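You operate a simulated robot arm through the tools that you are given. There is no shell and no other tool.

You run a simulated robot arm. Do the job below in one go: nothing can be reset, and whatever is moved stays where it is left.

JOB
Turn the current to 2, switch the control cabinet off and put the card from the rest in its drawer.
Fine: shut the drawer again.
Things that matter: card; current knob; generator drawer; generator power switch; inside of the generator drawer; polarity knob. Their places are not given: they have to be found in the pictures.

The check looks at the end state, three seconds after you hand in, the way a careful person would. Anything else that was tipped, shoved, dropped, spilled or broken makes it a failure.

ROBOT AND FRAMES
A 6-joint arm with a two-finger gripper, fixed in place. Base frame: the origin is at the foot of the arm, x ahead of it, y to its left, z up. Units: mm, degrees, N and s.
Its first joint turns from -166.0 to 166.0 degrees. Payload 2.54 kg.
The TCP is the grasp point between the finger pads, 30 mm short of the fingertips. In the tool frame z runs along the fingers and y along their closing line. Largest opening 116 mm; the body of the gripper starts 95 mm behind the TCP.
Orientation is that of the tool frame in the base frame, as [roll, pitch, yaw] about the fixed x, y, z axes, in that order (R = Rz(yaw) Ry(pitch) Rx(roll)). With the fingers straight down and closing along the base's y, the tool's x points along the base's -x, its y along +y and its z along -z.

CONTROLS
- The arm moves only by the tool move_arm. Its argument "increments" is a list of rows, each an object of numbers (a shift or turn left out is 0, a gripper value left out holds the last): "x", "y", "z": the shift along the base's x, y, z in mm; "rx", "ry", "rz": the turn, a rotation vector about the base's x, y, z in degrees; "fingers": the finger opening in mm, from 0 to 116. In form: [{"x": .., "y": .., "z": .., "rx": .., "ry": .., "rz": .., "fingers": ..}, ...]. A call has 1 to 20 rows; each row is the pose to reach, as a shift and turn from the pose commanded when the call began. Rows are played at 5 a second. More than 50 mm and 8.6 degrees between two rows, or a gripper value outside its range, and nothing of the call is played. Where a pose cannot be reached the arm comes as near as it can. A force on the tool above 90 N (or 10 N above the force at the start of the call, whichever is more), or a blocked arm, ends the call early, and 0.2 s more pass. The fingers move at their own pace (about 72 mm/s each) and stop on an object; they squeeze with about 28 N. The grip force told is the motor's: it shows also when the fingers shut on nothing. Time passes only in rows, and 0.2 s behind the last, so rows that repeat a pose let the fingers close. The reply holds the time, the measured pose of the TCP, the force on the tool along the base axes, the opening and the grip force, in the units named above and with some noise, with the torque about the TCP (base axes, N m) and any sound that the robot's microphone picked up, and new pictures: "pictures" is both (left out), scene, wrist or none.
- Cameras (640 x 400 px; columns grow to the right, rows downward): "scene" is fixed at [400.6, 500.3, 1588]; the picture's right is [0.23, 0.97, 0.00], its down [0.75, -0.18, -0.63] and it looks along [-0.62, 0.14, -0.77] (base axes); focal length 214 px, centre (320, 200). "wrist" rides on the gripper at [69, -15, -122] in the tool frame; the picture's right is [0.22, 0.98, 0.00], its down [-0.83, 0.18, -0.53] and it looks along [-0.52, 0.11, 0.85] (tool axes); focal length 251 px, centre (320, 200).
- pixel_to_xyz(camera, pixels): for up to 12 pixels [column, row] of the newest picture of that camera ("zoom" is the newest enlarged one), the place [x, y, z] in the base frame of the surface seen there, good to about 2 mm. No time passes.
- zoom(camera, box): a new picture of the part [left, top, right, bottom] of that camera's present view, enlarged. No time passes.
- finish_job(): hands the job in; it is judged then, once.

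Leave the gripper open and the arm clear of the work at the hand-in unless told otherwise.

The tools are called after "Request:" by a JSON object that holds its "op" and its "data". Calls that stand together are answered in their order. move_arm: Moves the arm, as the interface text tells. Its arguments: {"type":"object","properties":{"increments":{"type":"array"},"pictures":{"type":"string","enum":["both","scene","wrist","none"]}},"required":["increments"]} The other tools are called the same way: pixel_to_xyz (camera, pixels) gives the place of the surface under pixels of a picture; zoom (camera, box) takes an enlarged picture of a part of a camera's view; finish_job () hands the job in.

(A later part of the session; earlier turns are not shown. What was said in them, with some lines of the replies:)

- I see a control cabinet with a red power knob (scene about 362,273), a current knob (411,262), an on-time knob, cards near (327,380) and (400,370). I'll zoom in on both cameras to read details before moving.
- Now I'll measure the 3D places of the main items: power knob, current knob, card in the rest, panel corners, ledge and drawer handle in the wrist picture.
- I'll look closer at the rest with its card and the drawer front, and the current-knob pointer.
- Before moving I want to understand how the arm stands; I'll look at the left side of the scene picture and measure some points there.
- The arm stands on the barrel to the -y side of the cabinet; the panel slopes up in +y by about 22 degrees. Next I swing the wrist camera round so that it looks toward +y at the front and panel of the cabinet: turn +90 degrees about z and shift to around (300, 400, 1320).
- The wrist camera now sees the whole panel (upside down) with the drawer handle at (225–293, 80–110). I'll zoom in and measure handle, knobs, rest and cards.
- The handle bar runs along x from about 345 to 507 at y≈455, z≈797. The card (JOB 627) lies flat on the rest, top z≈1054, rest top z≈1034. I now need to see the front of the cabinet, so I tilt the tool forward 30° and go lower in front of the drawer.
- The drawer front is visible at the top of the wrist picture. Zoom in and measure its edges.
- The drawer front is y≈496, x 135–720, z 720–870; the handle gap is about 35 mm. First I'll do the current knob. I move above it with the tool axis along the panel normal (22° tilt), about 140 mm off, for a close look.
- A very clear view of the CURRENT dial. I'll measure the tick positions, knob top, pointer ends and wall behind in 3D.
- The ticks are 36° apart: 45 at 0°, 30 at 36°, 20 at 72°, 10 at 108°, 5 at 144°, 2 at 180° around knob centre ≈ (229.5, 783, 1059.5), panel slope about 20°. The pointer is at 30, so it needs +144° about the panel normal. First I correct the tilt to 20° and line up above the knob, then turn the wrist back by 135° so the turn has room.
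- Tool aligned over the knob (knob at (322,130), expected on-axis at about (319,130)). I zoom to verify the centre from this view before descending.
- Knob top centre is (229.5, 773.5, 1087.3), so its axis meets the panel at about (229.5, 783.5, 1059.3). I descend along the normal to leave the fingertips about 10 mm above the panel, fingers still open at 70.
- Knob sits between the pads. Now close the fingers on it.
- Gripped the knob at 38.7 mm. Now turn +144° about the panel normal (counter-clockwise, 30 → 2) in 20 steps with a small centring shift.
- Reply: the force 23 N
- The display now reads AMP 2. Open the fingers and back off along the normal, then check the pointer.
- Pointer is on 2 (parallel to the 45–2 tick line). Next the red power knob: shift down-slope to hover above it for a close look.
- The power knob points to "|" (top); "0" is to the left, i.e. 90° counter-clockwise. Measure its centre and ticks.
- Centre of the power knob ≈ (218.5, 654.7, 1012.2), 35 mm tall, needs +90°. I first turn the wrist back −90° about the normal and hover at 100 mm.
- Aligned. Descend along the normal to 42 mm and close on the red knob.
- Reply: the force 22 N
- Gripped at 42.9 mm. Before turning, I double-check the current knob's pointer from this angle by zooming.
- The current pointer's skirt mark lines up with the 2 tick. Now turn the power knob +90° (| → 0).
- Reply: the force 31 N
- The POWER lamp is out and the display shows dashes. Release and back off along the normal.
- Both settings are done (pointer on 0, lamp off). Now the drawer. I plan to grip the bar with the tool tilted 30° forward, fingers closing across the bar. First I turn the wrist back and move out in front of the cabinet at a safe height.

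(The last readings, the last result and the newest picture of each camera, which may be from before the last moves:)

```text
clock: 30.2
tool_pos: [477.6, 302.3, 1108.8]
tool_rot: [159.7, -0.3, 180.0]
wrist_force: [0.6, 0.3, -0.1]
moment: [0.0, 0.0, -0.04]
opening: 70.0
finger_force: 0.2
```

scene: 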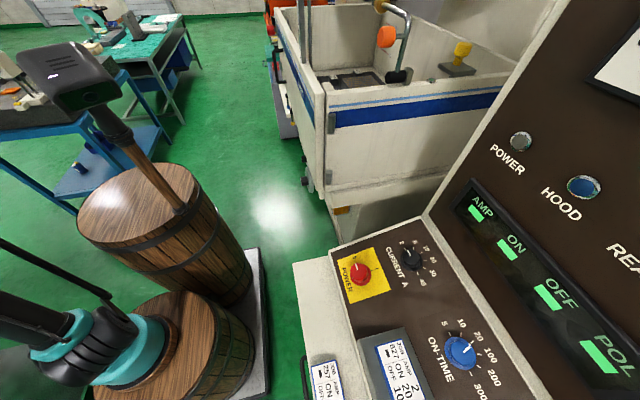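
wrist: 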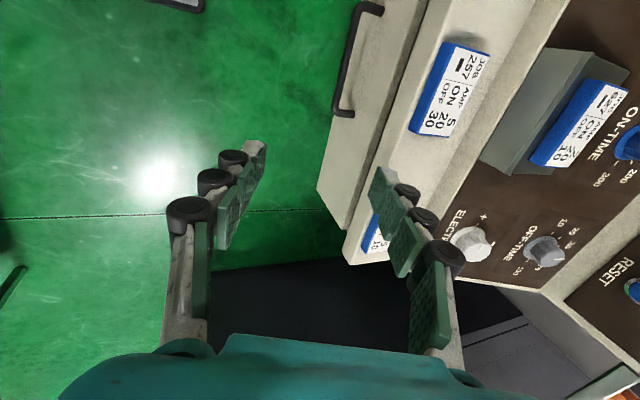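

I now test reach at the pulled-out position (480, 277, ~804) with 30° tilt, in free space in front of the drawer.

Request:
{"op": "move_arm", "data": {"increments": [{"y": -5, "z": -40, "rx": 2}, {"y": -10, "z": -80, "rx": 4}, {"y": -15, "z": -120, "rx": 6}, {"y": -20, "z": -160, "rx": 8}, {"y": -25, "z": -205, "rx": 10}, {"y": -25, "z": -250, "rx": 10}, {"y": -25, "z": -275, "rx": 10, "fingers": 44}, {"y": -25, "z": -302, "rx": 10, "fingers": 44}]}}

```text
clock: 32.0
tool_pos: [478.9, 275.2, 805.6]
tool_rot: [149.8, 0.0, 180.0]
wrist_force: [-0.4, 0.5, 0.8]
moment: [0.02, -0.02, 0.0]
opening: 43.9
finger_force: 0.1
```

scene: 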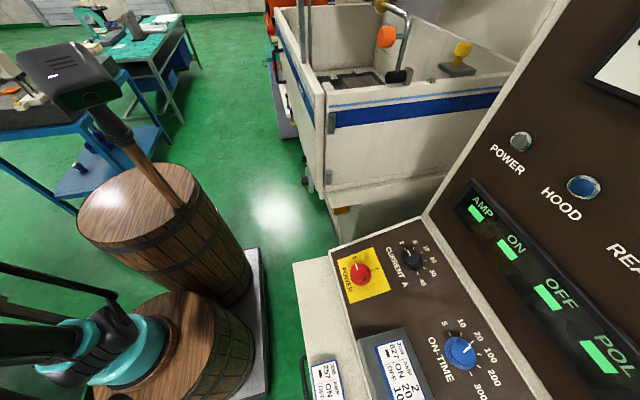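
wrist: 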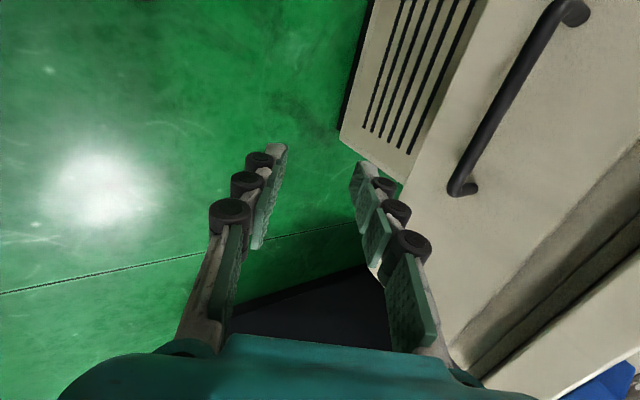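

Pose reached. The handle is in view; I measure its bar precisely from here.

Request:
{"op": "zoom", "data": {"camera": "wrist", "box": [400, 0, 640, 240]}}

Request:
{"op": "pixel_to_xyz", "data": {"camera": "wrist", "pixels": [[550, 20], [525, 55], [505, 90], [485, 125], [465, 165], [460, 188], [472, 190], [545, 15], [580, 10], [560, 120], [515, 85], [495, 120]]}}

```text
1.67 times, centred on (520, 120) of wrist
```

zoom: 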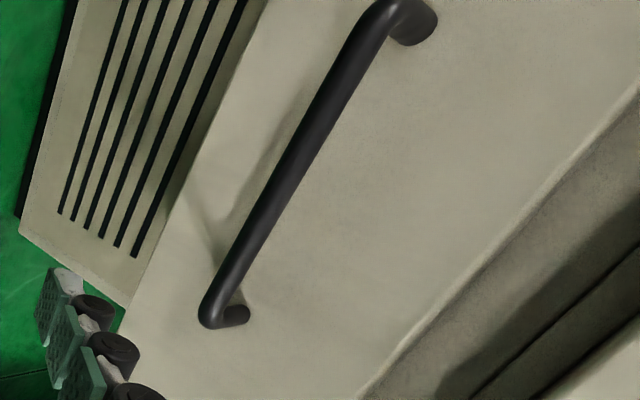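

```text
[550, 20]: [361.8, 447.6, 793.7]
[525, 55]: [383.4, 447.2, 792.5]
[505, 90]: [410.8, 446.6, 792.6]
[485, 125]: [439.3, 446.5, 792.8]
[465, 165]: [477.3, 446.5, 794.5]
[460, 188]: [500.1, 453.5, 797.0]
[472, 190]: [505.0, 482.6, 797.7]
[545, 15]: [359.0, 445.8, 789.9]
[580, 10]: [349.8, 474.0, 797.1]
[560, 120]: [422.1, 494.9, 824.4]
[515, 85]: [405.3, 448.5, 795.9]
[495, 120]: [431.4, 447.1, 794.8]
```

Bar centre ≈ y 453, z 793, face y 495. I move to a pre-grasp 90 mm back along the tool axis at x≈470 with fingers at 36.

Request:
{"op": "move_arm", "data": {"increments": [{"x": -3, "y": 32, "z": 25, "fingers": 36}, {"x": -6, "y": 64, "z": 50, "fingers": 36}, {"x": -10, "y": 95, "z": 70, "fingers": 36}, {"x": -10, "y": 122.7, "z": 80, "fingers": 36}]}}

```text
clock: 33.0
tool_pos: [469.9, 399.1, 885.2]
tool_rot: [149.8, -0.1, -180.0]
wrist_force: [0.0, -0.3, 0.4]
moment: [0.0, -0.04, 0.0]
opening: 35.9
finger_force: 0.1
```

scene: 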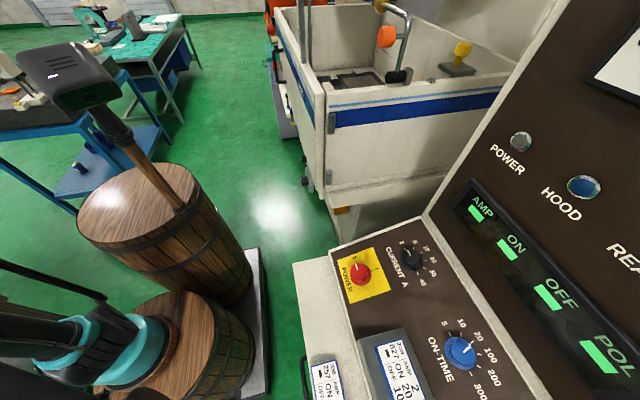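
wrist: 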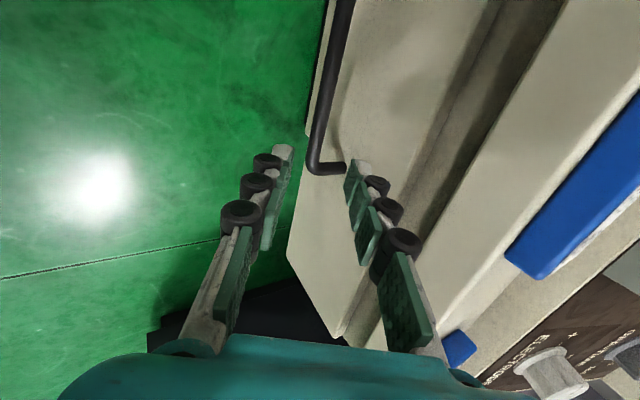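

The bar lies right on the tool axis (pixel ~(319,134)). Final approach along the axis in small steps.

Request:
{"op": "move_arm", "data": {"increments": [{"y": 12, "z": -20.8}, {"y": 23, "z": -39.8}, {"y": 32, "z": -55.4}, {"y": 39, "z": -67.5}, {"y": 45, "z": -77.9}]}}

```text
clock: 34.2
tool_pos: [469.5, 443.0, 807.8]
tool_rot: [149.7, -0.1, -180.0]
wrist_force: [-0.2, -0.3, 0.4]
moment: [0.01, -0.01, 0.02]
opening: 36.3
finger_force: 0.1
```

scene: 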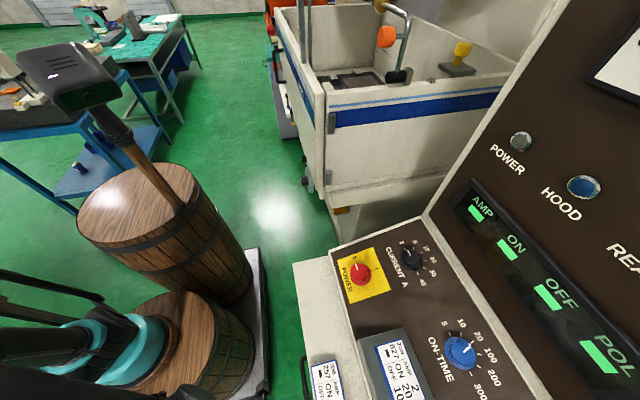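
wrist: 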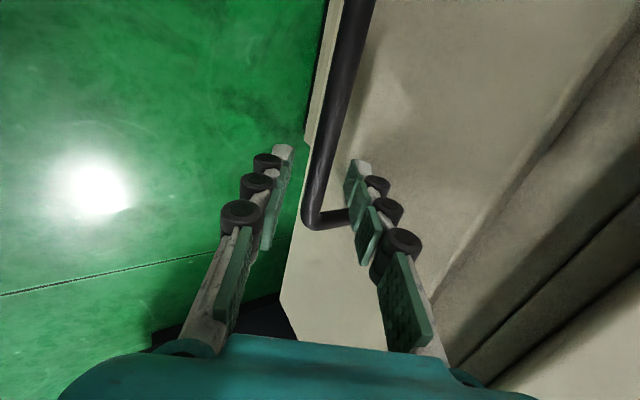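

The bar is between the pads at (318,175) with no contact. Close on the bar.

Request:
{"op": "move_arm", "data": {"increments": [{"fingers": 10}, {"fingers": 5}, {"fingers": 5}, {"fingers": 5}], "pictures": "wrist"}}

```text
clock: 35.2
tool_pos: [470.3, 444.4, 807.4]
tool_rot: [149.7, 0.0, 180.0]
wrist_force: [-0.4, 3.3, -0.5]
moment: [0.04, -0.18, 0.26]
opening: 13.0
finger_force: 40.3
```

wrist: 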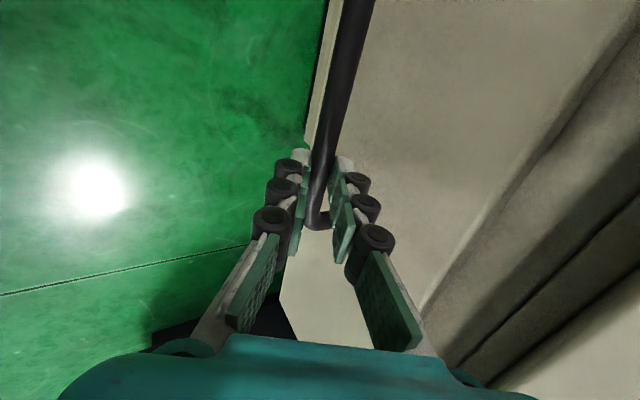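

Gripped (13.0 mm). Pull the drawer out along −y, about 170 mm, gently.

Request:
{"op": "move_arm", "data": {"increments": [{"y": -8}, {"y": -18}, {"y": -30}, {"y": -43}, {"y": -56}, {"y": -70}, {"y": -84}, {"y": -98}, {"y": -112}, {"y": -126}, {"y": -140}, {"y": -152}, {"y": -162}, {"y": -170}]}}

```text
clock: 38.2
tool_pos: [468.8, 274.9, 806.8]
tool_rot: [149.8, -0.1, -180.0]
wrist_force: [-2.7, 0.8, -22.3]
moment: [-0.24, 0.09, 0.39]
opening: 13.2
finger_force: 39.6
```

scene: 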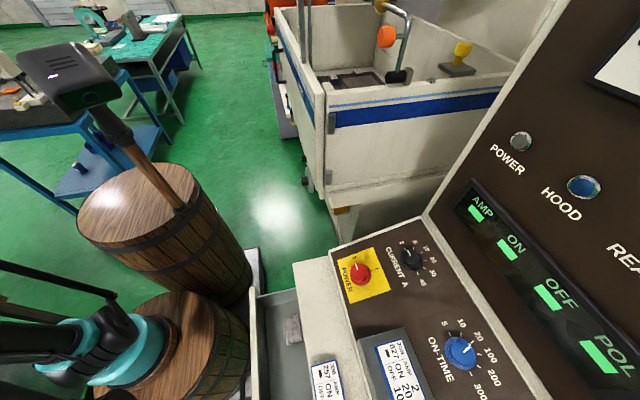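
wrist: 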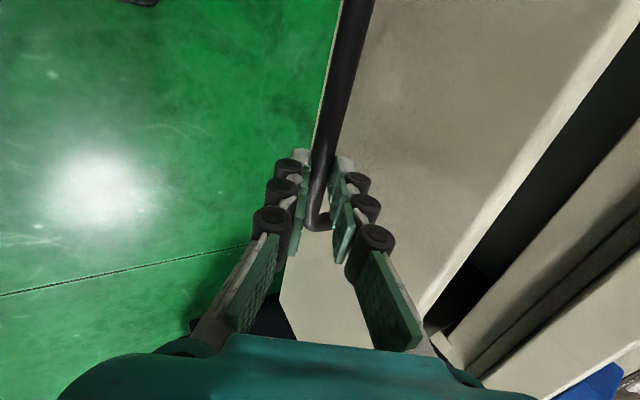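

The drawer has come out; the interior is visible in the scene picture at (270–330, 290–400), and something lies inside at about (292,330). Zoom in and measure.

Request:
{"op": "zoom", "data": {"camera": "scene", "box": [230, 270, 390, 400]}}

Request:
{"op": "pixel_to_xyz", "data": {"camera": "scene", "pixels": [[275, 320], [285, 310], [292, 330], [294, 340], [290, 370], [300, 395], [258, 320], [262, 297], [300, 285], [265, 360], [310, 350], [285, 350]]}}

```text
3.08 times, centred on (310, 335) of scene
```

zoom: 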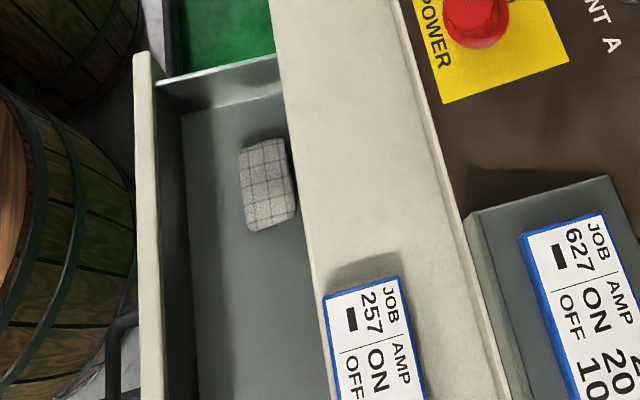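

```text
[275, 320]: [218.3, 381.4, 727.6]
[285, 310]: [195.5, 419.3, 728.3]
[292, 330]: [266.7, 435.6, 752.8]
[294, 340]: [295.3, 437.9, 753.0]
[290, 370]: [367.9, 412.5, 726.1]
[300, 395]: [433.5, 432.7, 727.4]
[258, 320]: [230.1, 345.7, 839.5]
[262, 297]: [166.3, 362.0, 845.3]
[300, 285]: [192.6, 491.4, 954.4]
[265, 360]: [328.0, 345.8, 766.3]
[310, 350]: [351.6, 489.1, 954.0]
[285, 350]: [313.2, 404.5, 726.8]
```

There is a grey checked pad/cloth lying in the drawer at about (280, 437, 753); I must keep clear of it. Drawer floor z≈727, front inner wall y≈346. For more room I pull another 50 mm in small steps.

Request:
{"op": "move_arm", "data": {"increments": [{"y": -7}, {"y": -14}, {"y": -21}, {"y": -28}, {"y": -35}, {"y": -42}, {"y": -50}]}}

```text
clock: 39.8
tool_pos: [470.3, 222.8, 808.4]
tool_rot: [149.9, -0.1, 179.9]
wrist_force: [-7.7, 1.0, 20.1]
moment: [0.21, 0.05, 0.39]
opening: 13.1
finger_force: 39.9
```

scene: 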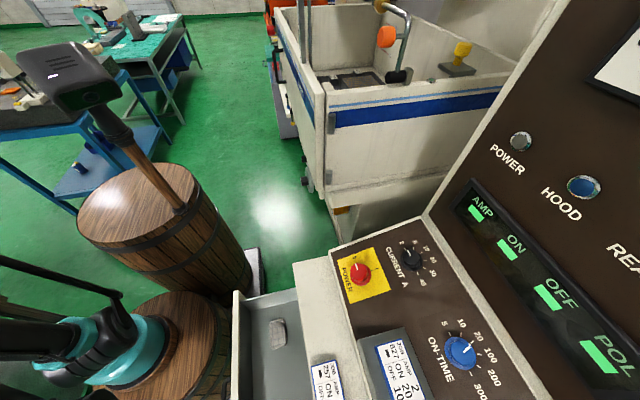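
wrist: 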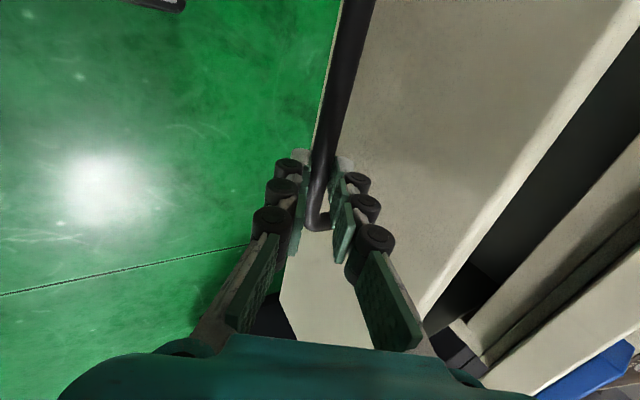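

Drawer is about 220 mm out. Release the handle, back out along the tool axis, then go straight up.

Request:
{"op": "move_arm", "data": {"increments": [{"fingers": 36}, {"fingers": 36}, {"y": -6, "z": 10.4}, {"y": -13, "z": 22.5}, {"y": -20, "z": 36}, {"y": -20, "z": 60}, {"y": -15, "z": 100}, {"y": -5, "z": 145}, {"y": 10, "z": 190}, {"y": 30, "z": 235}, {"y": 50, "z": 275}]}}

```text
clock: 42.2
tool_pos: [471.3, 273.1, 1084.8]
tool_rot: [149.7, -0.1, 180.0]
wrist_force: [0.9, 1.0, 0.8]
moment: [-0.01, 0.02, 0.03]
opening: 36.0
finger_force: 0.1
```

scene: 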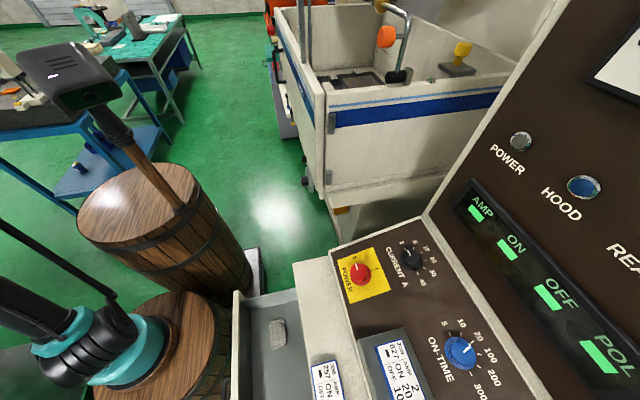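
wrist: 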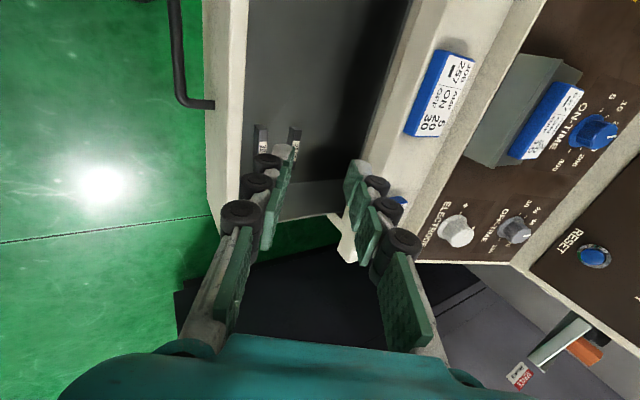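

In the wrist picture there are more small items in the drawer near (262,140) and (294,140). Zoom and measure.

Request:
{"op": "zoom", "data": {"camera": "wrist", "box": [200, 60, 400, 240]}}

Request:
{"op": "pixel_to_xyz", "data": {"camera": "wrist", "pixels": [[262, 128], [264, 145], [294, 130], [292, 150], [300, 100], [330, 150], [240, 100], [252, 100], [300, 190], [300, 205], [370, 60], [280, 100]]}}

```text
2.22 times, centred on (300, 150) of wrist
```

zoom: 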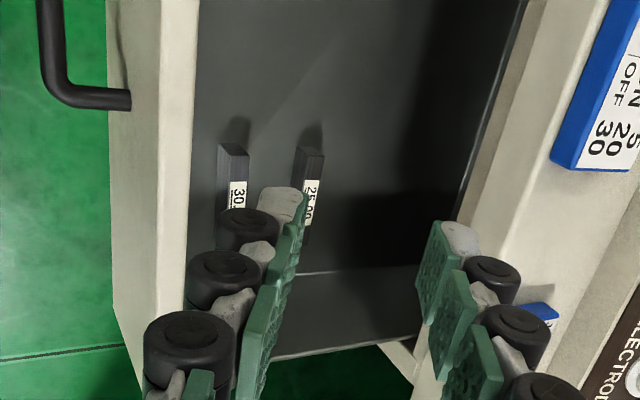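

```text
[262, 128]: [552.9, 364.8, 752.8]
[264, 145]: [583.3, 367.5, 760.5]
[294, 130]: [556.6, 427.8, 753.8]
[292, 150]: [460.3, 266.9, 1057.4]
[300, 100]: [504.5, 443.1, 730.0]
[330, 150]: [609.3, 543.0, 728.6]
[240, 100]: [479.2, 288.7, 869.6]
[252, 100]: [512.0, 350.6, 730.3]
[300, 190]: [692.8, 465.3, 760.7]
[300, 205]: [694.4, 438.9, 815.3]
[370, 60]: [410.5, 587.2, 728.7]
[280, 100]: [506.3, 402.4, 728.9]
```

The drawer also holds two small gauge blocks near x≈550–600. The free floor is x≈330–530, so the card goes to about (425, 385). Now move over the card on the rest with the tool vertical.

Request:
{"op": "move_arm", "data": {"increments": [{"x": -4, "y": 30, "z": 20, "rx": -4}, {"x": -9, "y": 70, "z": 40, "rx": -8}, {"x": -14, "y": 110, "z": 60, "rx": -12}, {"x": -19, "y": 150, "z": 80, "rx": -16}, {"x": -24, "y": 195, "z": 95, "rx": -20}, {"x": -29, "y": 240, "z": 100, "rx": -24}, {"x": -34, "y": 285, "z": 100, "rx": -28}, {"x": -40, "y": 330, "z": 100, "rx": -30}, {"x": -46, "y": 373, "z": 95, "rx": -30, "fingers": 80}]}}

Request:
{"op": "zoom", "data": {"camera": "wrist", "box": [200, 50, 440, 200]}}

```text
clock: 44.2
tool_pos: [425.4, 647.7, 1178.3]
tool_rot: [179.8, -0.2, 179.9]
wrist_force: [0.1, -0.9, 0.4]
moment: [0.07, 0.01, 0.02]
opening: 80.0
finger_force: 0.3
```

scene: 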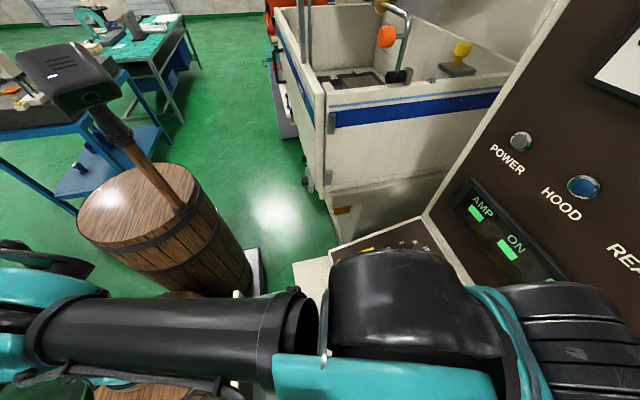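
wrist: 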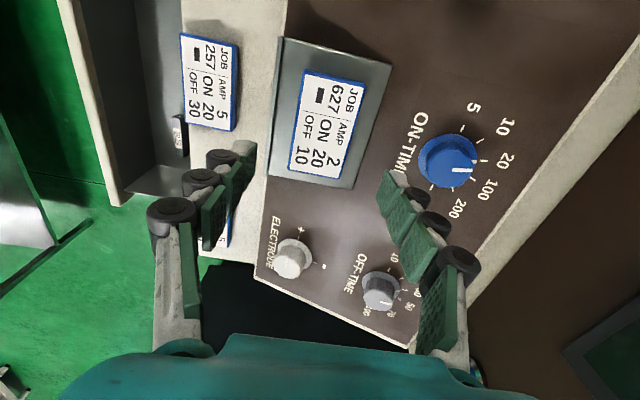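

```text
2.67 times, centred on (320, 125) of wrist
```

zoom: 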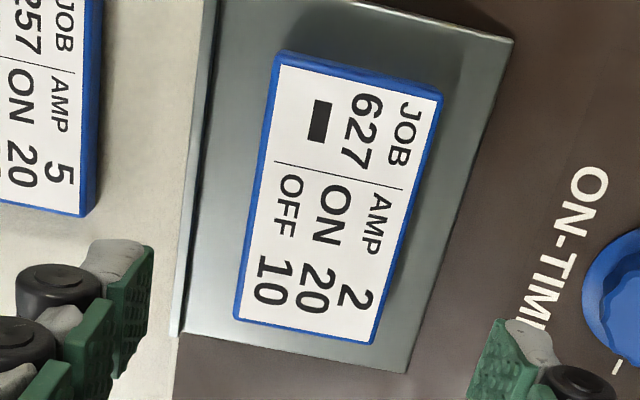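

Clear view of card 627. Measure its corners and the rest's surface and edges.

Request:
{"op": "pixel_to_xyz", "data": {"camera": "zoom", "pixels": [[290, 58], [436, 102], [366, 338], [240, 315], [340, 200], [318, 190], [240, 150], [450, 180], [340, 355], [300, 30], [500, 45], [400, 362]]}}

Request:
{"op": "pixel_to_xyz", "data": {"camera": "wrist", "pixels": [[305, 72], [365, 90], [338, 176], [291, 168], [300, 120], [352, 130], [286, 40], [390, 66], [270, 170], [352, 185], [335, 75], [315, 175]]}}

```text
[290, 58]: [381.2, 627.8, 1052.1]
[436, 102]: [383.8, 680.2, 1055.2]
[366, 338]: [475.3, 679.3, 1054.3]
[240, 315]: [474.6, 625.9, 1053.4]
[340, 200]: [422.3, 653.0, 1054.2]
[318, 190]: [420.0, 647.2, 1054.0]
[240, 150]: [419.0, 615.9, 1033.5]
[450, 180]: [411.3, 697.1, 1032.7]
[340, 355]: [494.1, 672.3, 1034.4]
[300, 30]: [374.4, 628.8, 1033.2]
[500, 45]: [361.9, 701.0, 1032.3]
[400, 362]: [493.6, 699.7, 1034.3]
```

```text
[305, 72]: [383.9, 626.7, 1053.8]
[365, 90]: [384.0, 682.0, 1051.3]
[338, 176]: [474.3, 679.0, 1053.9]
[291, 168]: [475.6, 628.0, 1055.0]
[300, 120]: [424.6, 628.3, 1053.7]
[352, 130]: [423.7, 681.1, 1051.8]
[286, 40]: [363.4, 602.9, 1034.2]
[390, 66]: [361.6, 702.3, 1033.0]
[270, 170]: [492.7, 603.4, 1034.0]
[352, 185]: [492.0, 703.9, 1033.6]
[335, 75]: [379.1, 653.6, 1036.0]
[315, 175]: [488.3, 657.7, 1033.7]
```

Card: x 380–477, y 626–682, top z 1054, squarely aligned on the flat rest (z 1033.5). Descend with fingers at 80 around its y-width, fingertips ending ~5 mm above the rest.

Request:
{"op": "move_arm", "data": {"increments": [{"x": 4.4, "y": 6, "z": -25}, {"x": 4.4, "y": 6, "z": -55}, {"x": 4.4, "y": 6, "z": -80}, {"x": 4.4, "y": 6, "z": -98}, {"x": 4.4, "y": 6, "z": -108}]}}

Request:
{"op": "zoom", "data": {"camera": "wrist", "box": [180, 80, 460, 260]}}

```text
clock: 45.4
tool_pos: [426.0, 653.5, 1069.2]
tool_rot: [179.7, 0.0, 179.9]
wrist_force: [0.6, 0.4, -0.6]
moment: [0.0, 0.04, 0.02]
opening: 79.9
finger_force: 0.1
```

scene: 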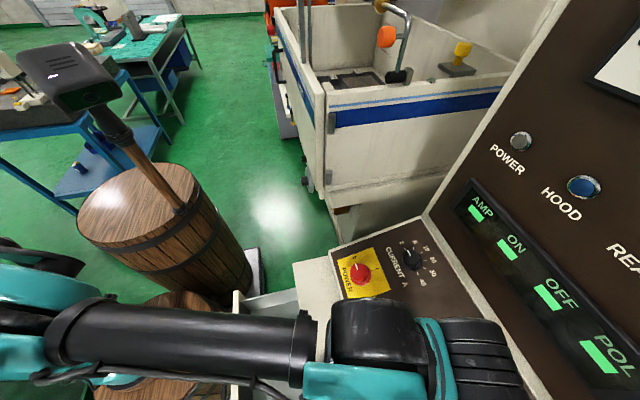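
wrist: 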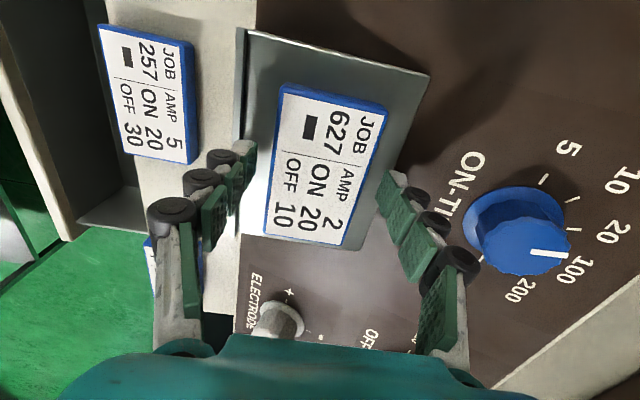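

```text
2.22 times, centred on (320, 170) of wrist
```

zoom: 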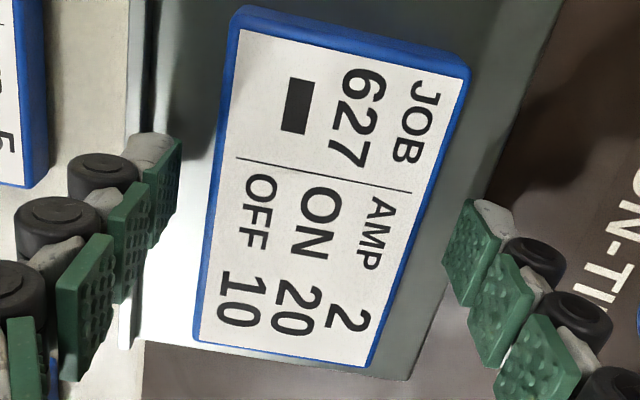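

Fingertips straddle the card at mid-length. Close.

Request:
{"op": "move_arm", "data": {"increments": [{"fingers": 60}, {"fingers": 45}, {"fingers": 45}, {"fingers": 45}], "pictures": "wrist"}}

```text
clock: 46.4
tool_pos: [426.6, 654.1, 1068.0]
tool_rot: [179.8, -0.2, 179.9]
wrist_force: [0.5, -1.4, -0.1]
moment: [-0.02, -0.02, -0.03]
opening: 59.2
finger_force: 28.5
```

wrist: 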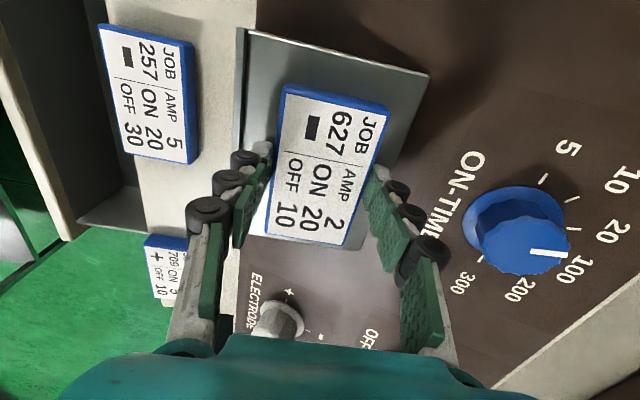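

Held at 59 mm width. Lift gently, then higher.

Request:
{"op": "move_arm", "data": {"increments": [{"z": 5}, {"z": 15}, {"z": 35}, {"z": 65}, {"z": 100}]}}

```text
clock: 47.6
tool_pos: [428.0, 652.7, 1170.5]
tool_rot: [179.8, 0.0, 179.9]
wrist_force: [0.0, 0.7, -1.0]
moment: [-0.01, 0.0, 0.04]
opening: 59.1
finger_force: 28.1
```

scene: 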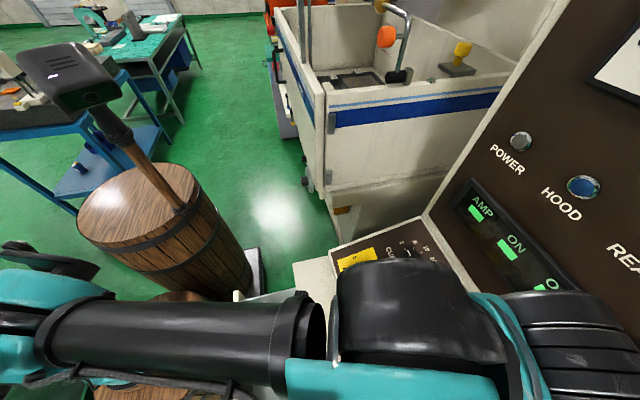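
wrist: 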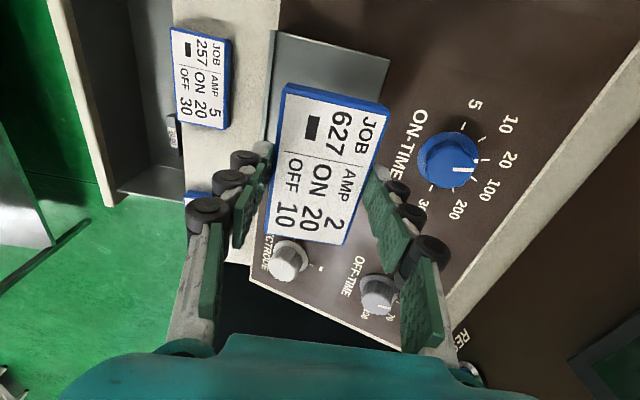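

Card is lifted and held. Before lowering into the drawer I check how far the wrist housing sticks out around the tool, to be sure it clears the ledge and its cards.

Request:
{"op": "pixel_to_xyz", "data": {"camera": "scene", "pixels": [[560, 340], [620, 310], [600, 390], [400, 290], [340, 300], [460, 280], [500, 340], [420, 380], [300, 310], [530, 290], [320, 370], [490, 310]]}}

```text
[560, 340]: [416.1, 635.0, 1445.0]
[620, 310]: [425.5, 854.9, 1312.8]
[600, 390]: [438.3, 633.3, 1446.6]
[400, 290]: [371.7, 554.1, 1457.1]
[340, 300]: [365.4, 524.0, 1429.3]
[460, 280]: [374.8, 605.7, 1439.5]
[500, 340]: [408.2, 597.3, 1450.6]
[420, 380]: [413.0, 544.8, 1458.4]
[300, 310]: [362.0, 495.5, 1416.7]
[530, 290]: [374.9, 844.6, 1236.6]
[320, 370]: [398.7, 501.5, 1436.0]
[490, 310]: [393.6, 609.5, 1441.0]
```

The wrist housing stays within about ±60 mm of the tool axis below TCP+290, so lowering at y≈388 clears the ledge (y 482). Move across at height, then start lowering.

Request:
{"op": "move_arm", "data": {"increments": [{"y": -30}, {"y": -70}, {"y": -112}, {"y": -155}, {"y": -198}, {"y": -238}, {"y": -266}, {"y": -266, "z": -30}, {"y": -266, "z": -70}, {"y": -266, "z": -110}, {"y": -266, "z": -150}, {"y": -266, "z": -190}, {"y": -266, "z": -220}]}}

```text
clock: 50.4
tool_pos: [429.5, 384.7, 950.0]
tool_rot: [179.8, -0.1, 179.9]
wrist_force: [-0.3, 0.5, -0.9]
moment: [0.03, -0.03, -0.03]
opening: 58.9
finger_force: 27.6
```

scene: 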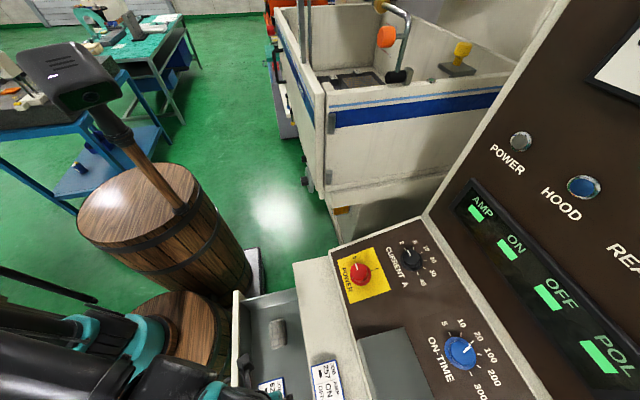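
wrist: 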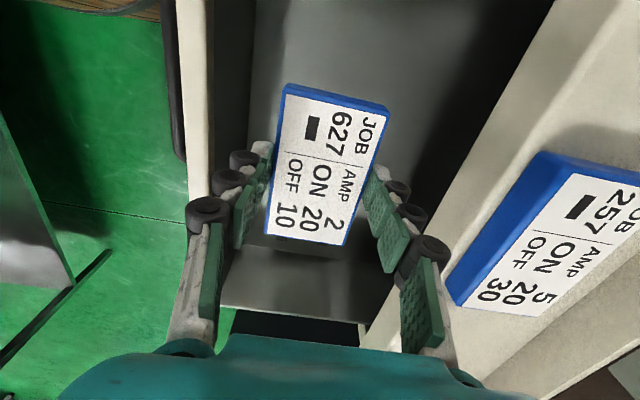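

Card is centred over the free part of the drawer floor. Lower further to just above the floor.

Request:
{"op": "move_arm", "data": {"increments": [{"z": -35}, {"z": -70}, {"z": -105}, {"z": -135}, {"z": -157}, {"z": -172}, {"z": -180}, {"z": -184}]}}

```text
clock: 52.2
tool_pos: [427.0, 386.9, 765.1]
tool_rot: [179.8, -0.1, 179.9]
wrist_force: [0.3, 0.1, -0.5]
moment: [0.04, -0.01, 0.0]
opening: 59.1
finger_force: 28.4
```

scene: 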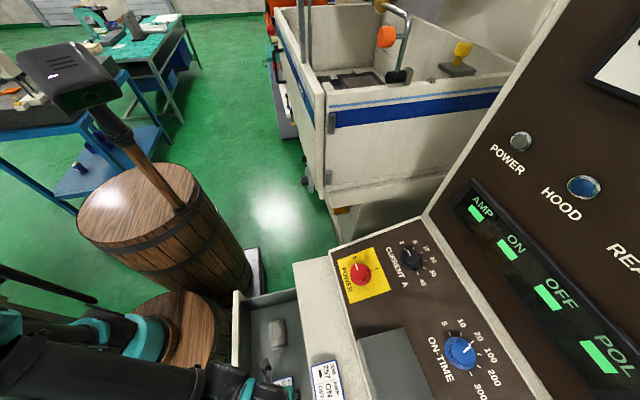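
wrist: 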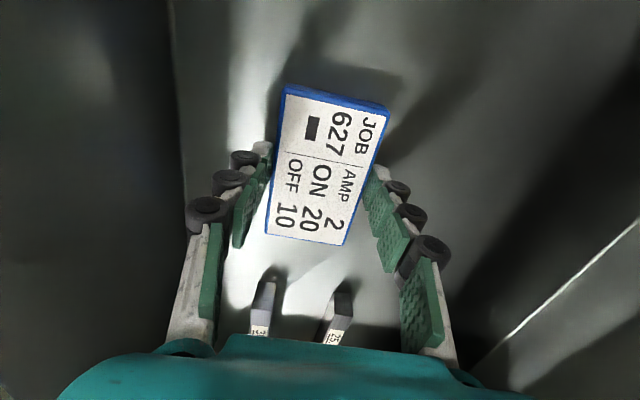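

I check the card's height above the floor before letting go.

Request:
{"op": "pixel_to_xyz", "data": {"camera": "wrist", "pixels": [[325, 150], [300, 100], [370, 115], [330, 60], [420, 150], [230, 100], [330, 270], [265, 300], [335, 315]]}}

```text
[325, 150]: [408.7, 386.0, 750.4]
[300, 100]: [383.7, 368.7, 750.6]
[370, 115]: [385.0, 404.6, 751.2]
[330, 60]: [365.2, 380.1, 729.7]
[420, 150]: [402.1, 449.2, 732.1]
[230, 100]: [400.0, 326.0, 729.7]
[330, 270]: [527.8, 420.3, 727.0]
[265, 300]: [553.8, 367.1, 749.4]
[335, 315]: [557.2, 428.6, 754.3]
```

Card bottom is ~1–2 mm above the floor. Lower 1 mm, open, then rise straight up.

Request:
{"op": "move_arm", "data": {"increments": [{"z": -1}, {"z": -1, "fingers": 65}, {"z": -1, "fingers": 80}, {"z": -1, "fingers": 80}, {"z": 10}, {"z": 35}, {"z": 75}, {"z": 120}, {"z": 165}, {"z": 210}, {"z": 255}, {"z": 300}]}}

```text
clock: 54.8
tool_pos: [429.0, 386.8, 1065.3]
tool_rot: [179.7, 0.0, 180.0]
wrist_force: [0.4, 0.6, 0.0]
moment: [-0.01, -0.03, 0.03]
opening: 80.2
finger_force: 0.1
```

scene: 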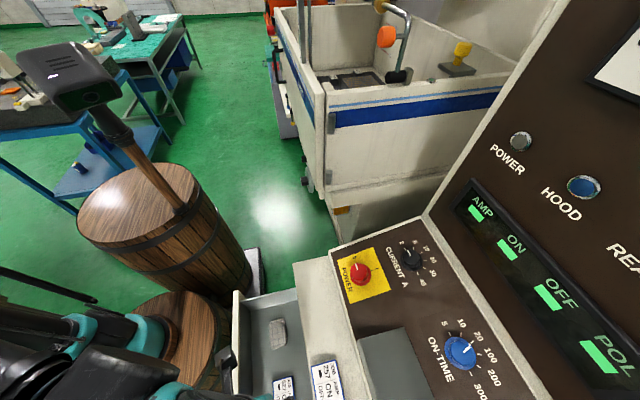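
wrist: 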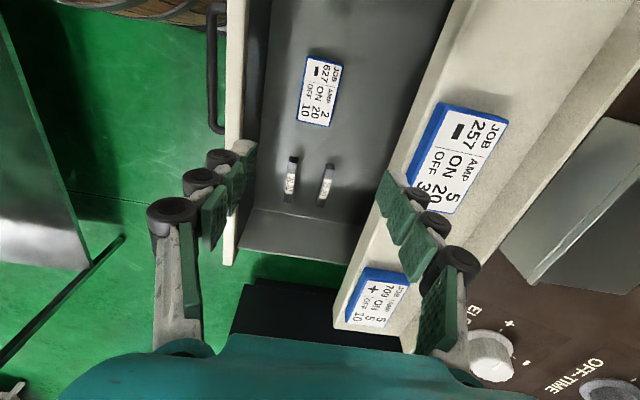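

Card 627 lies flat in the drawer, clear of the other items. Now I go back to the handle: tilt 30° again and return to the pre-grasp height in front of the drawer.

Request:
{"op": "move_arm", "data": {"increments": [{"x": 8, "y": -20, "z": 4, "rx": 5}, {"x": 16, "y": -42, "z": 8, "rx": 10}, {"x": 25, "y": -65, "z": 12, "rx": 15, "fingers": 36}, {"x": 34, "y": -90, "z": 15, "rx": 20, "fingers": 36}, {"x": 41.6, "y": -113, "z": 17, "rx": 25, "fingers": 36}, {"x": 41.6, "y": -113, "z": 17, "rx": 30, "fingers": 36}]}}

Request:
{"op": "pixel_to_xyz", "data": {"camera": "wrist", "pixels": [[172, 40], [176, 60], [179, 80], [205, 104], [240, 100], [225, 100]]}}

```text
clock: 56.2
tool_pos: [469.1, 274.3, 1081.9]
tool_rot: [149.9, -0.1, -179.9]
wrist_force: [-0.3, -0.1, 0.0]
moment: [-0.02, -0.01, 0.02]
opening: 35.9
finger_force: 0.0
```

scene: 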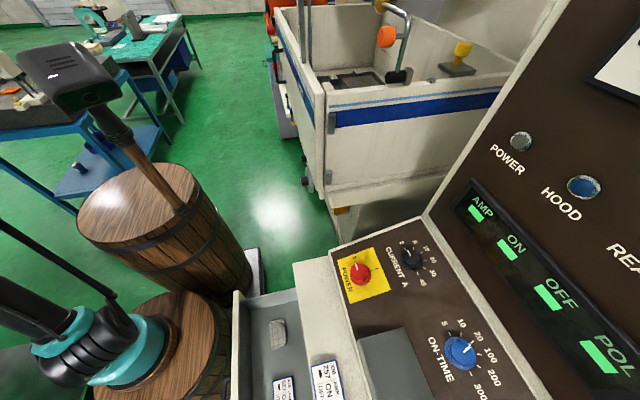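
wrist: 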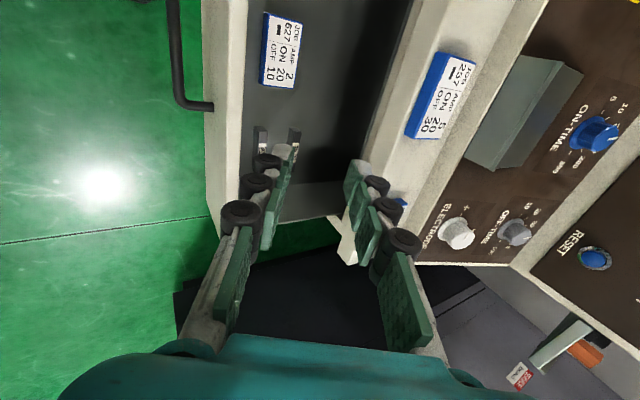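

```text
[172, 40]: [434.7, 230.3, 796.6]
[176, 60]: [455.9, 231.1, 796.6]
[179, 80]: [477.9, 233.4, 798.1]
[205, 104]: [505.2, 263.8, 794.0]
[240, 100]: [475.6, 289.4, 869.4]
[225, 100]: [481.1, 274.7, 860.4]
```

The bar is where I left it (y≈233, z≈793). Retrace the retreat path down onto the handle.

Request:
{"op": "move_arm", "data": {"increments": [{"y": -20, "z": -40}, {"y": -40, "z": -85}, {"y": -55, "z": -130}, {"y": -65, "z": -175}, {"y": -70, "z": -215}, {"y": -70, "z": -239}, {"y": -63, "z": -252.5}, {"y": -56, "z": -264.6}, {"y": -50, "z": -275}]}}

```text
clock: 58.2
tool_pos: [468.9, 223.6, 807.3]
tool_rot: [149.7, -0.2, -180.0]
wrist_force: [0.3, -0.3, 0.4]
moment: [0.03, -0.01, -0.04]
opening: 36.1
finger_force: 0.0
```

scene: 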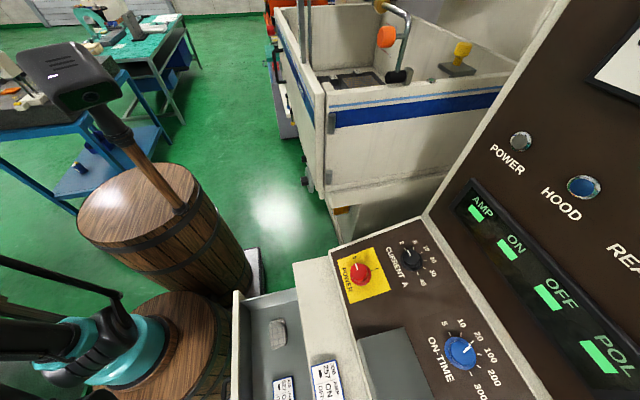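
wrist: 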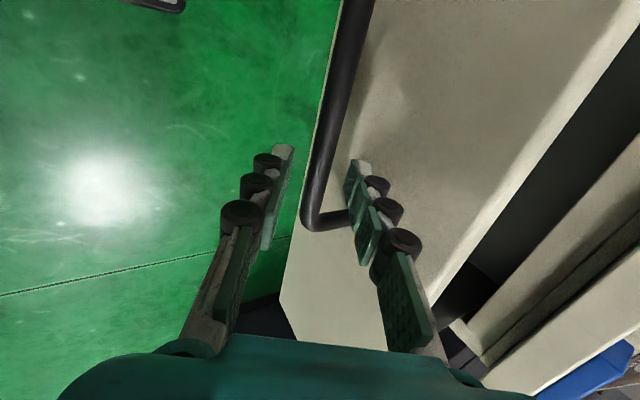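

Bar between the pads again. Close on it.

Request:
{"op": "move_arm", "data": {"increments": [{"fingers": 10}, {"fingers": 5}, {"fingers": 5}, {"fingers": 5}], "pictures": "wrist"}}

```text
clock: 59.2
tool_pos: [469.1, 222.5, 807.7]
tool_rot: [150.0, -0.1, -180.0]
wrist_force: [-2.1, -0.1, -13.3]
moment: [-0.11, -0.33, 0.18]
opening: 13.2
finger_force: 40.2
```

wrist: 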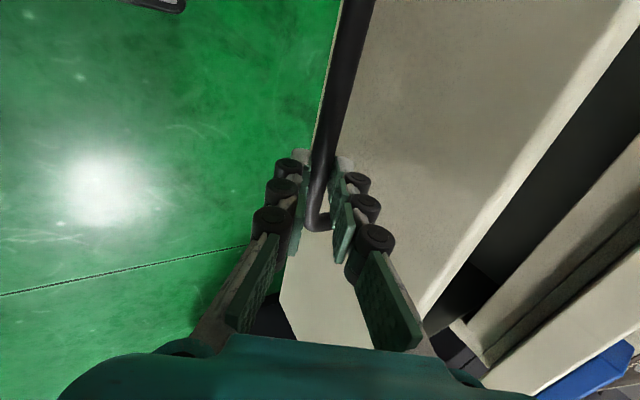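

Push the drawer in smoothly, about 217 mm first.

Request:
{"op": "move_arm", "data": {"increments": [{"y": 4}, {"y": 10}, {"y": 18}, {"y": 28}, {"y": 40}, {"y": 53}, {"y": 66}, {"y": 79}, {"y": 92}, {"y": 105}, {"y": 118}, {"y": 131}, {"y": 144}, {"y": 157}, {"y": 170}, {"y": 182}, {"y": 193}, {"y": 203}, {"y": 211}, {"y": 217}]}}

```text
clock: 63.4
tool_pos: [469.2, 441.8, 807.3]
tool_rot: [149.9, 0.0, 180.0]
wrist_force: [-3.1, 2.5, -16.4]
moment: [-0.14, -0.12, 0.3]
opening: 13.0
finger_force: 39.7
```

scene: 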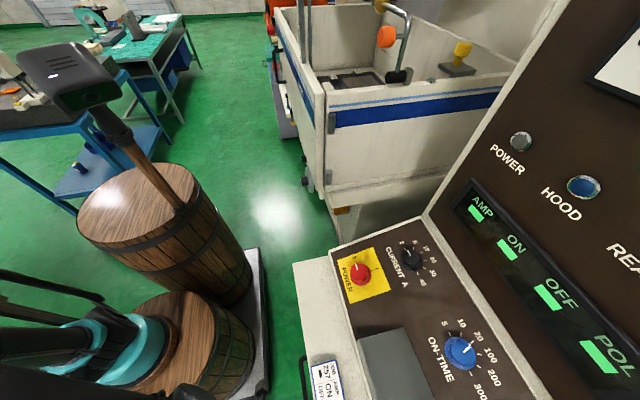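
wrist: 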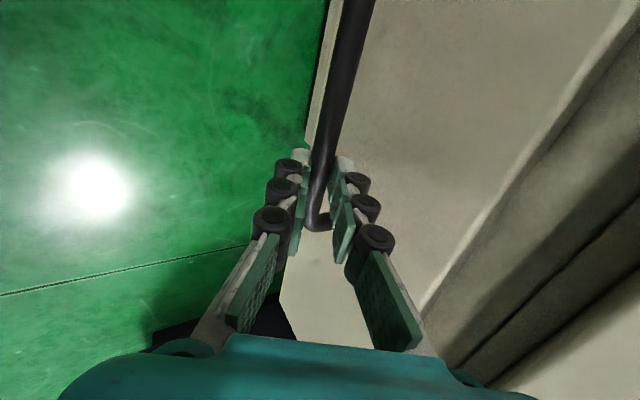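

Almost shut. Press the last few millimetres until the force shows the stop.

Request:
{"op": "move_arm", "data": {"increments": [{"y": 1}, {"y": 2}, {"y": 3}, {"y": 4}, {"y": 5}, {"y": 5}]}}

```text
clock: 64.8
tool_pos: [467.6, 444.5, 808.0]
tool_rot: [149.9, -0.1, 179.9]
wrist_force: [-1.1, -27.0, -17.1]
moment: [-0.67, -0.08, 0.34]
opening: 13.2
finger_force: 39.5
```

scene: 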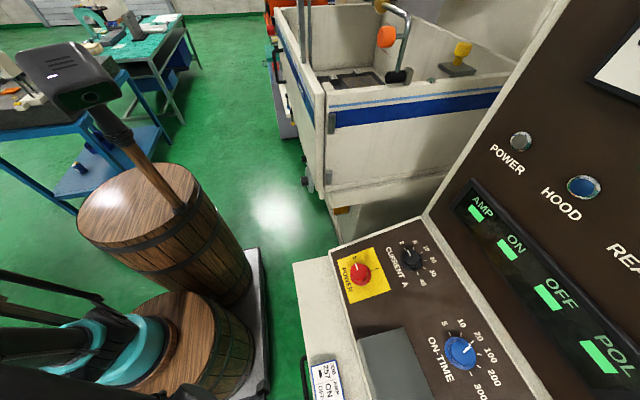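
wrist: 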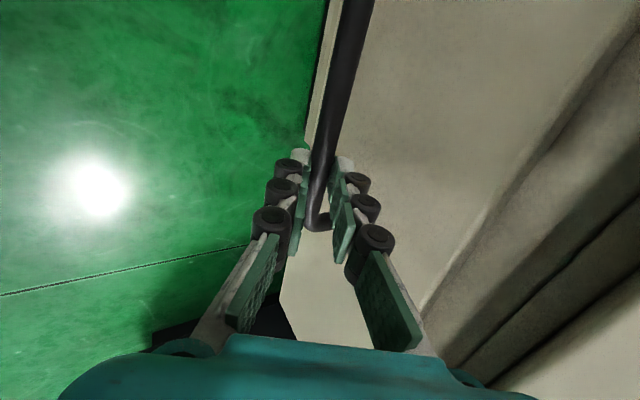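

Stop reached (27 N back-push, position equals the original closed one). Relieve, open, and back out along the tool axis, then rise.

Request:
{"op": "move_arm", "data": {"increments": [{"y": -2}, {"y": -2, "fingers": 36}, {"y": -2, "fingers": 36}, {"y": -2, "fingers": 36}, {"y": -8, "z": 10.4}, {"y": -17, "z": 26}, {"y": -29, "z": 46.8}, {"y": -47, "z": 77.9}, {"y": -65, "z": 110}, {"y": -85, "z": 150}, {"y": -105, "z": 195}, {"y": -120, "z": 240}, {"y": -130, "z": 285}]}}

Request:
{"op": "zoom", "data": {"camera": "wrist", "box": [260, 0, 640, 260]}}

```text
clock: 67.6
tool_pos: [469.8, 313.9, 1088.9]
tool_rot: [149.8, -0.1, -180.0]
wrist_force: [0.2, 1.0, -0.4]
moment: [-0.02, 0.01, 0.05]
opening: 35.9
finger_force: 0.0
```

scene: 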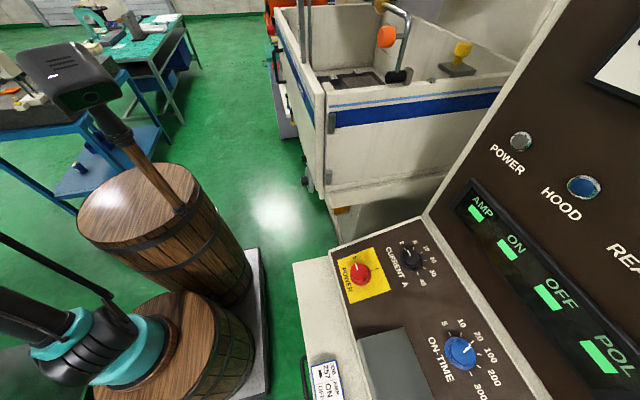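
wrist: 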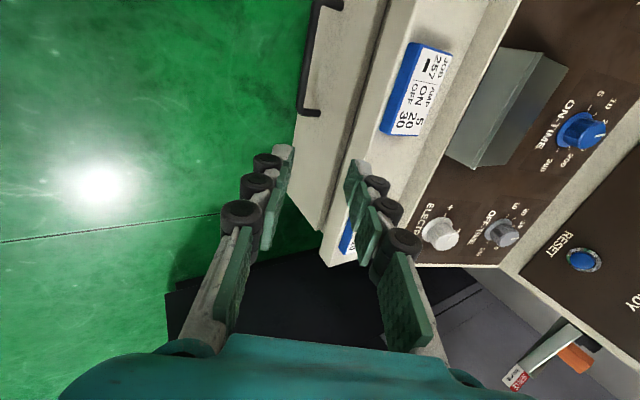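

```text
1.54 times, centred on (450, 130) of wrist
```

zoom: 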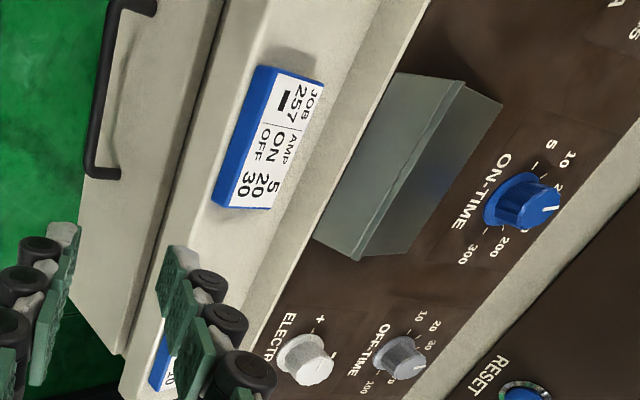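

The drawer is shut and the rest is empty. I verify the handle position and both knobs once more.

Request:
{"op": "pixel_to_xyz", "data": {"camera": "wrist", "pixels": [[306, 60], [303, 90], [330, 100], [325, 140]]}}

Request:
{"op": "zoom", "data": {"camera": "scene", "box": [330, 220, 460, 300]}}

```text
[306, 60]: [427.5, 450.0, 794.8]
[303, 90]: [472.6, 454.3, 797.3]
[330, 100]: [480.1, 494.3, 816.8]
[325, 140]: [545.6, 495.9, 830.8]
```

```text
4.92 times, centred on (395, 260) of scene
```

zoom: 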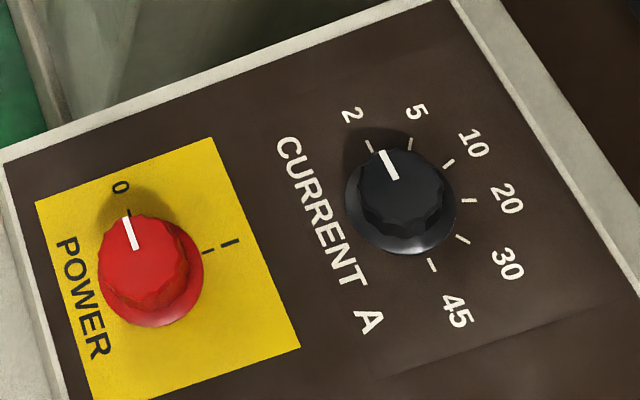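

Everything is as required: power on 0, current on 2, drawer front back at y≈495. I open the gripper fully and lift the arm clear.

Request:
{"op": "move_arm", "data": {"increments": [{"x": -15, "y": 5, "z": 30, "rx": -5, "fingers": 116}, {"x": -30, "y": 10, "z": 65, "rx": -10, "fingers": 116}, {"x": -50, "y": 15, "z": 100, "rx": -15, "fingers": 116}, {"x": -75, "y": 20, "z": 135, "rx": -20, "fingers": 116}, {"x": -100, "y": 30, "z": 170, "rx": -25, "fingers": 116}, {"x": -130, "y": 40, "z": 200, "rx": -30, "fingers": 116}, {"x": -130, "y": 40, "z": 200, "rx": -30, "fingers": 116}]}}

```text
clock: 69.2
tool_pos: [338.7, 356.5, 1292.6]
tool_rot: [180.0, -0.2, 179.8]
wrist_force: [-0.2, -0.6, 0.1]
moment: [0.0, -0.01, 0.02]
opening: 115.9
finger_force: 0.0
```

scene: 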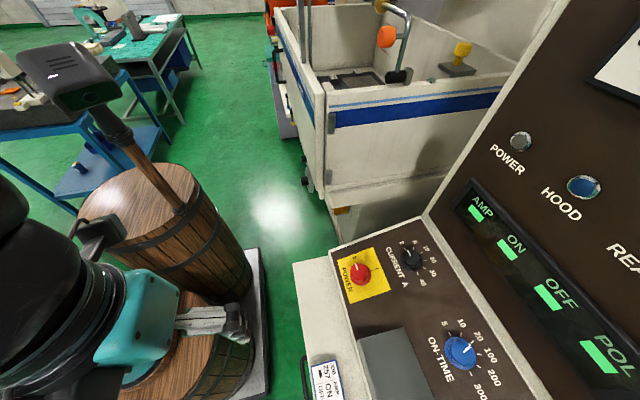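
wrist: 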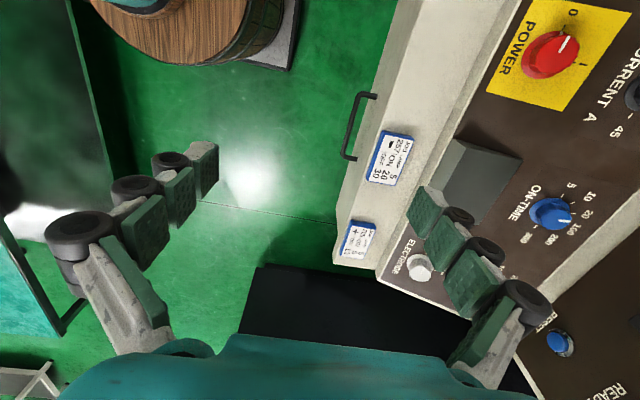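

The arm is clear with the gripper open, the drawer is shut with the card inside, current is on 2 and the cabinet is off. I hand the job in.

Request:
{"op": "finish_job", "data": {}}

```text
The job is handed in.
```

The job is done and handed in; the check has not reported a result yet.

- **Current:** the knob is on 2. The display read AMP 2 before I switched off.
- **Power:** the knob is on 0. The POWER lamp is out and the display shows only dashes.
- **Card:** the card from the rest (JOB 627) lies flat in the drawer. It is clear of the checked pad and the two small blocks that were already there.
- **Drawer:** shut again. Its front measures y ≈ 495 mm, the same as before I opened it.

I did not touch the polarity knob, the other dials or the two cards on the ledge. The arm is clear of the cabinet with the gripper open.
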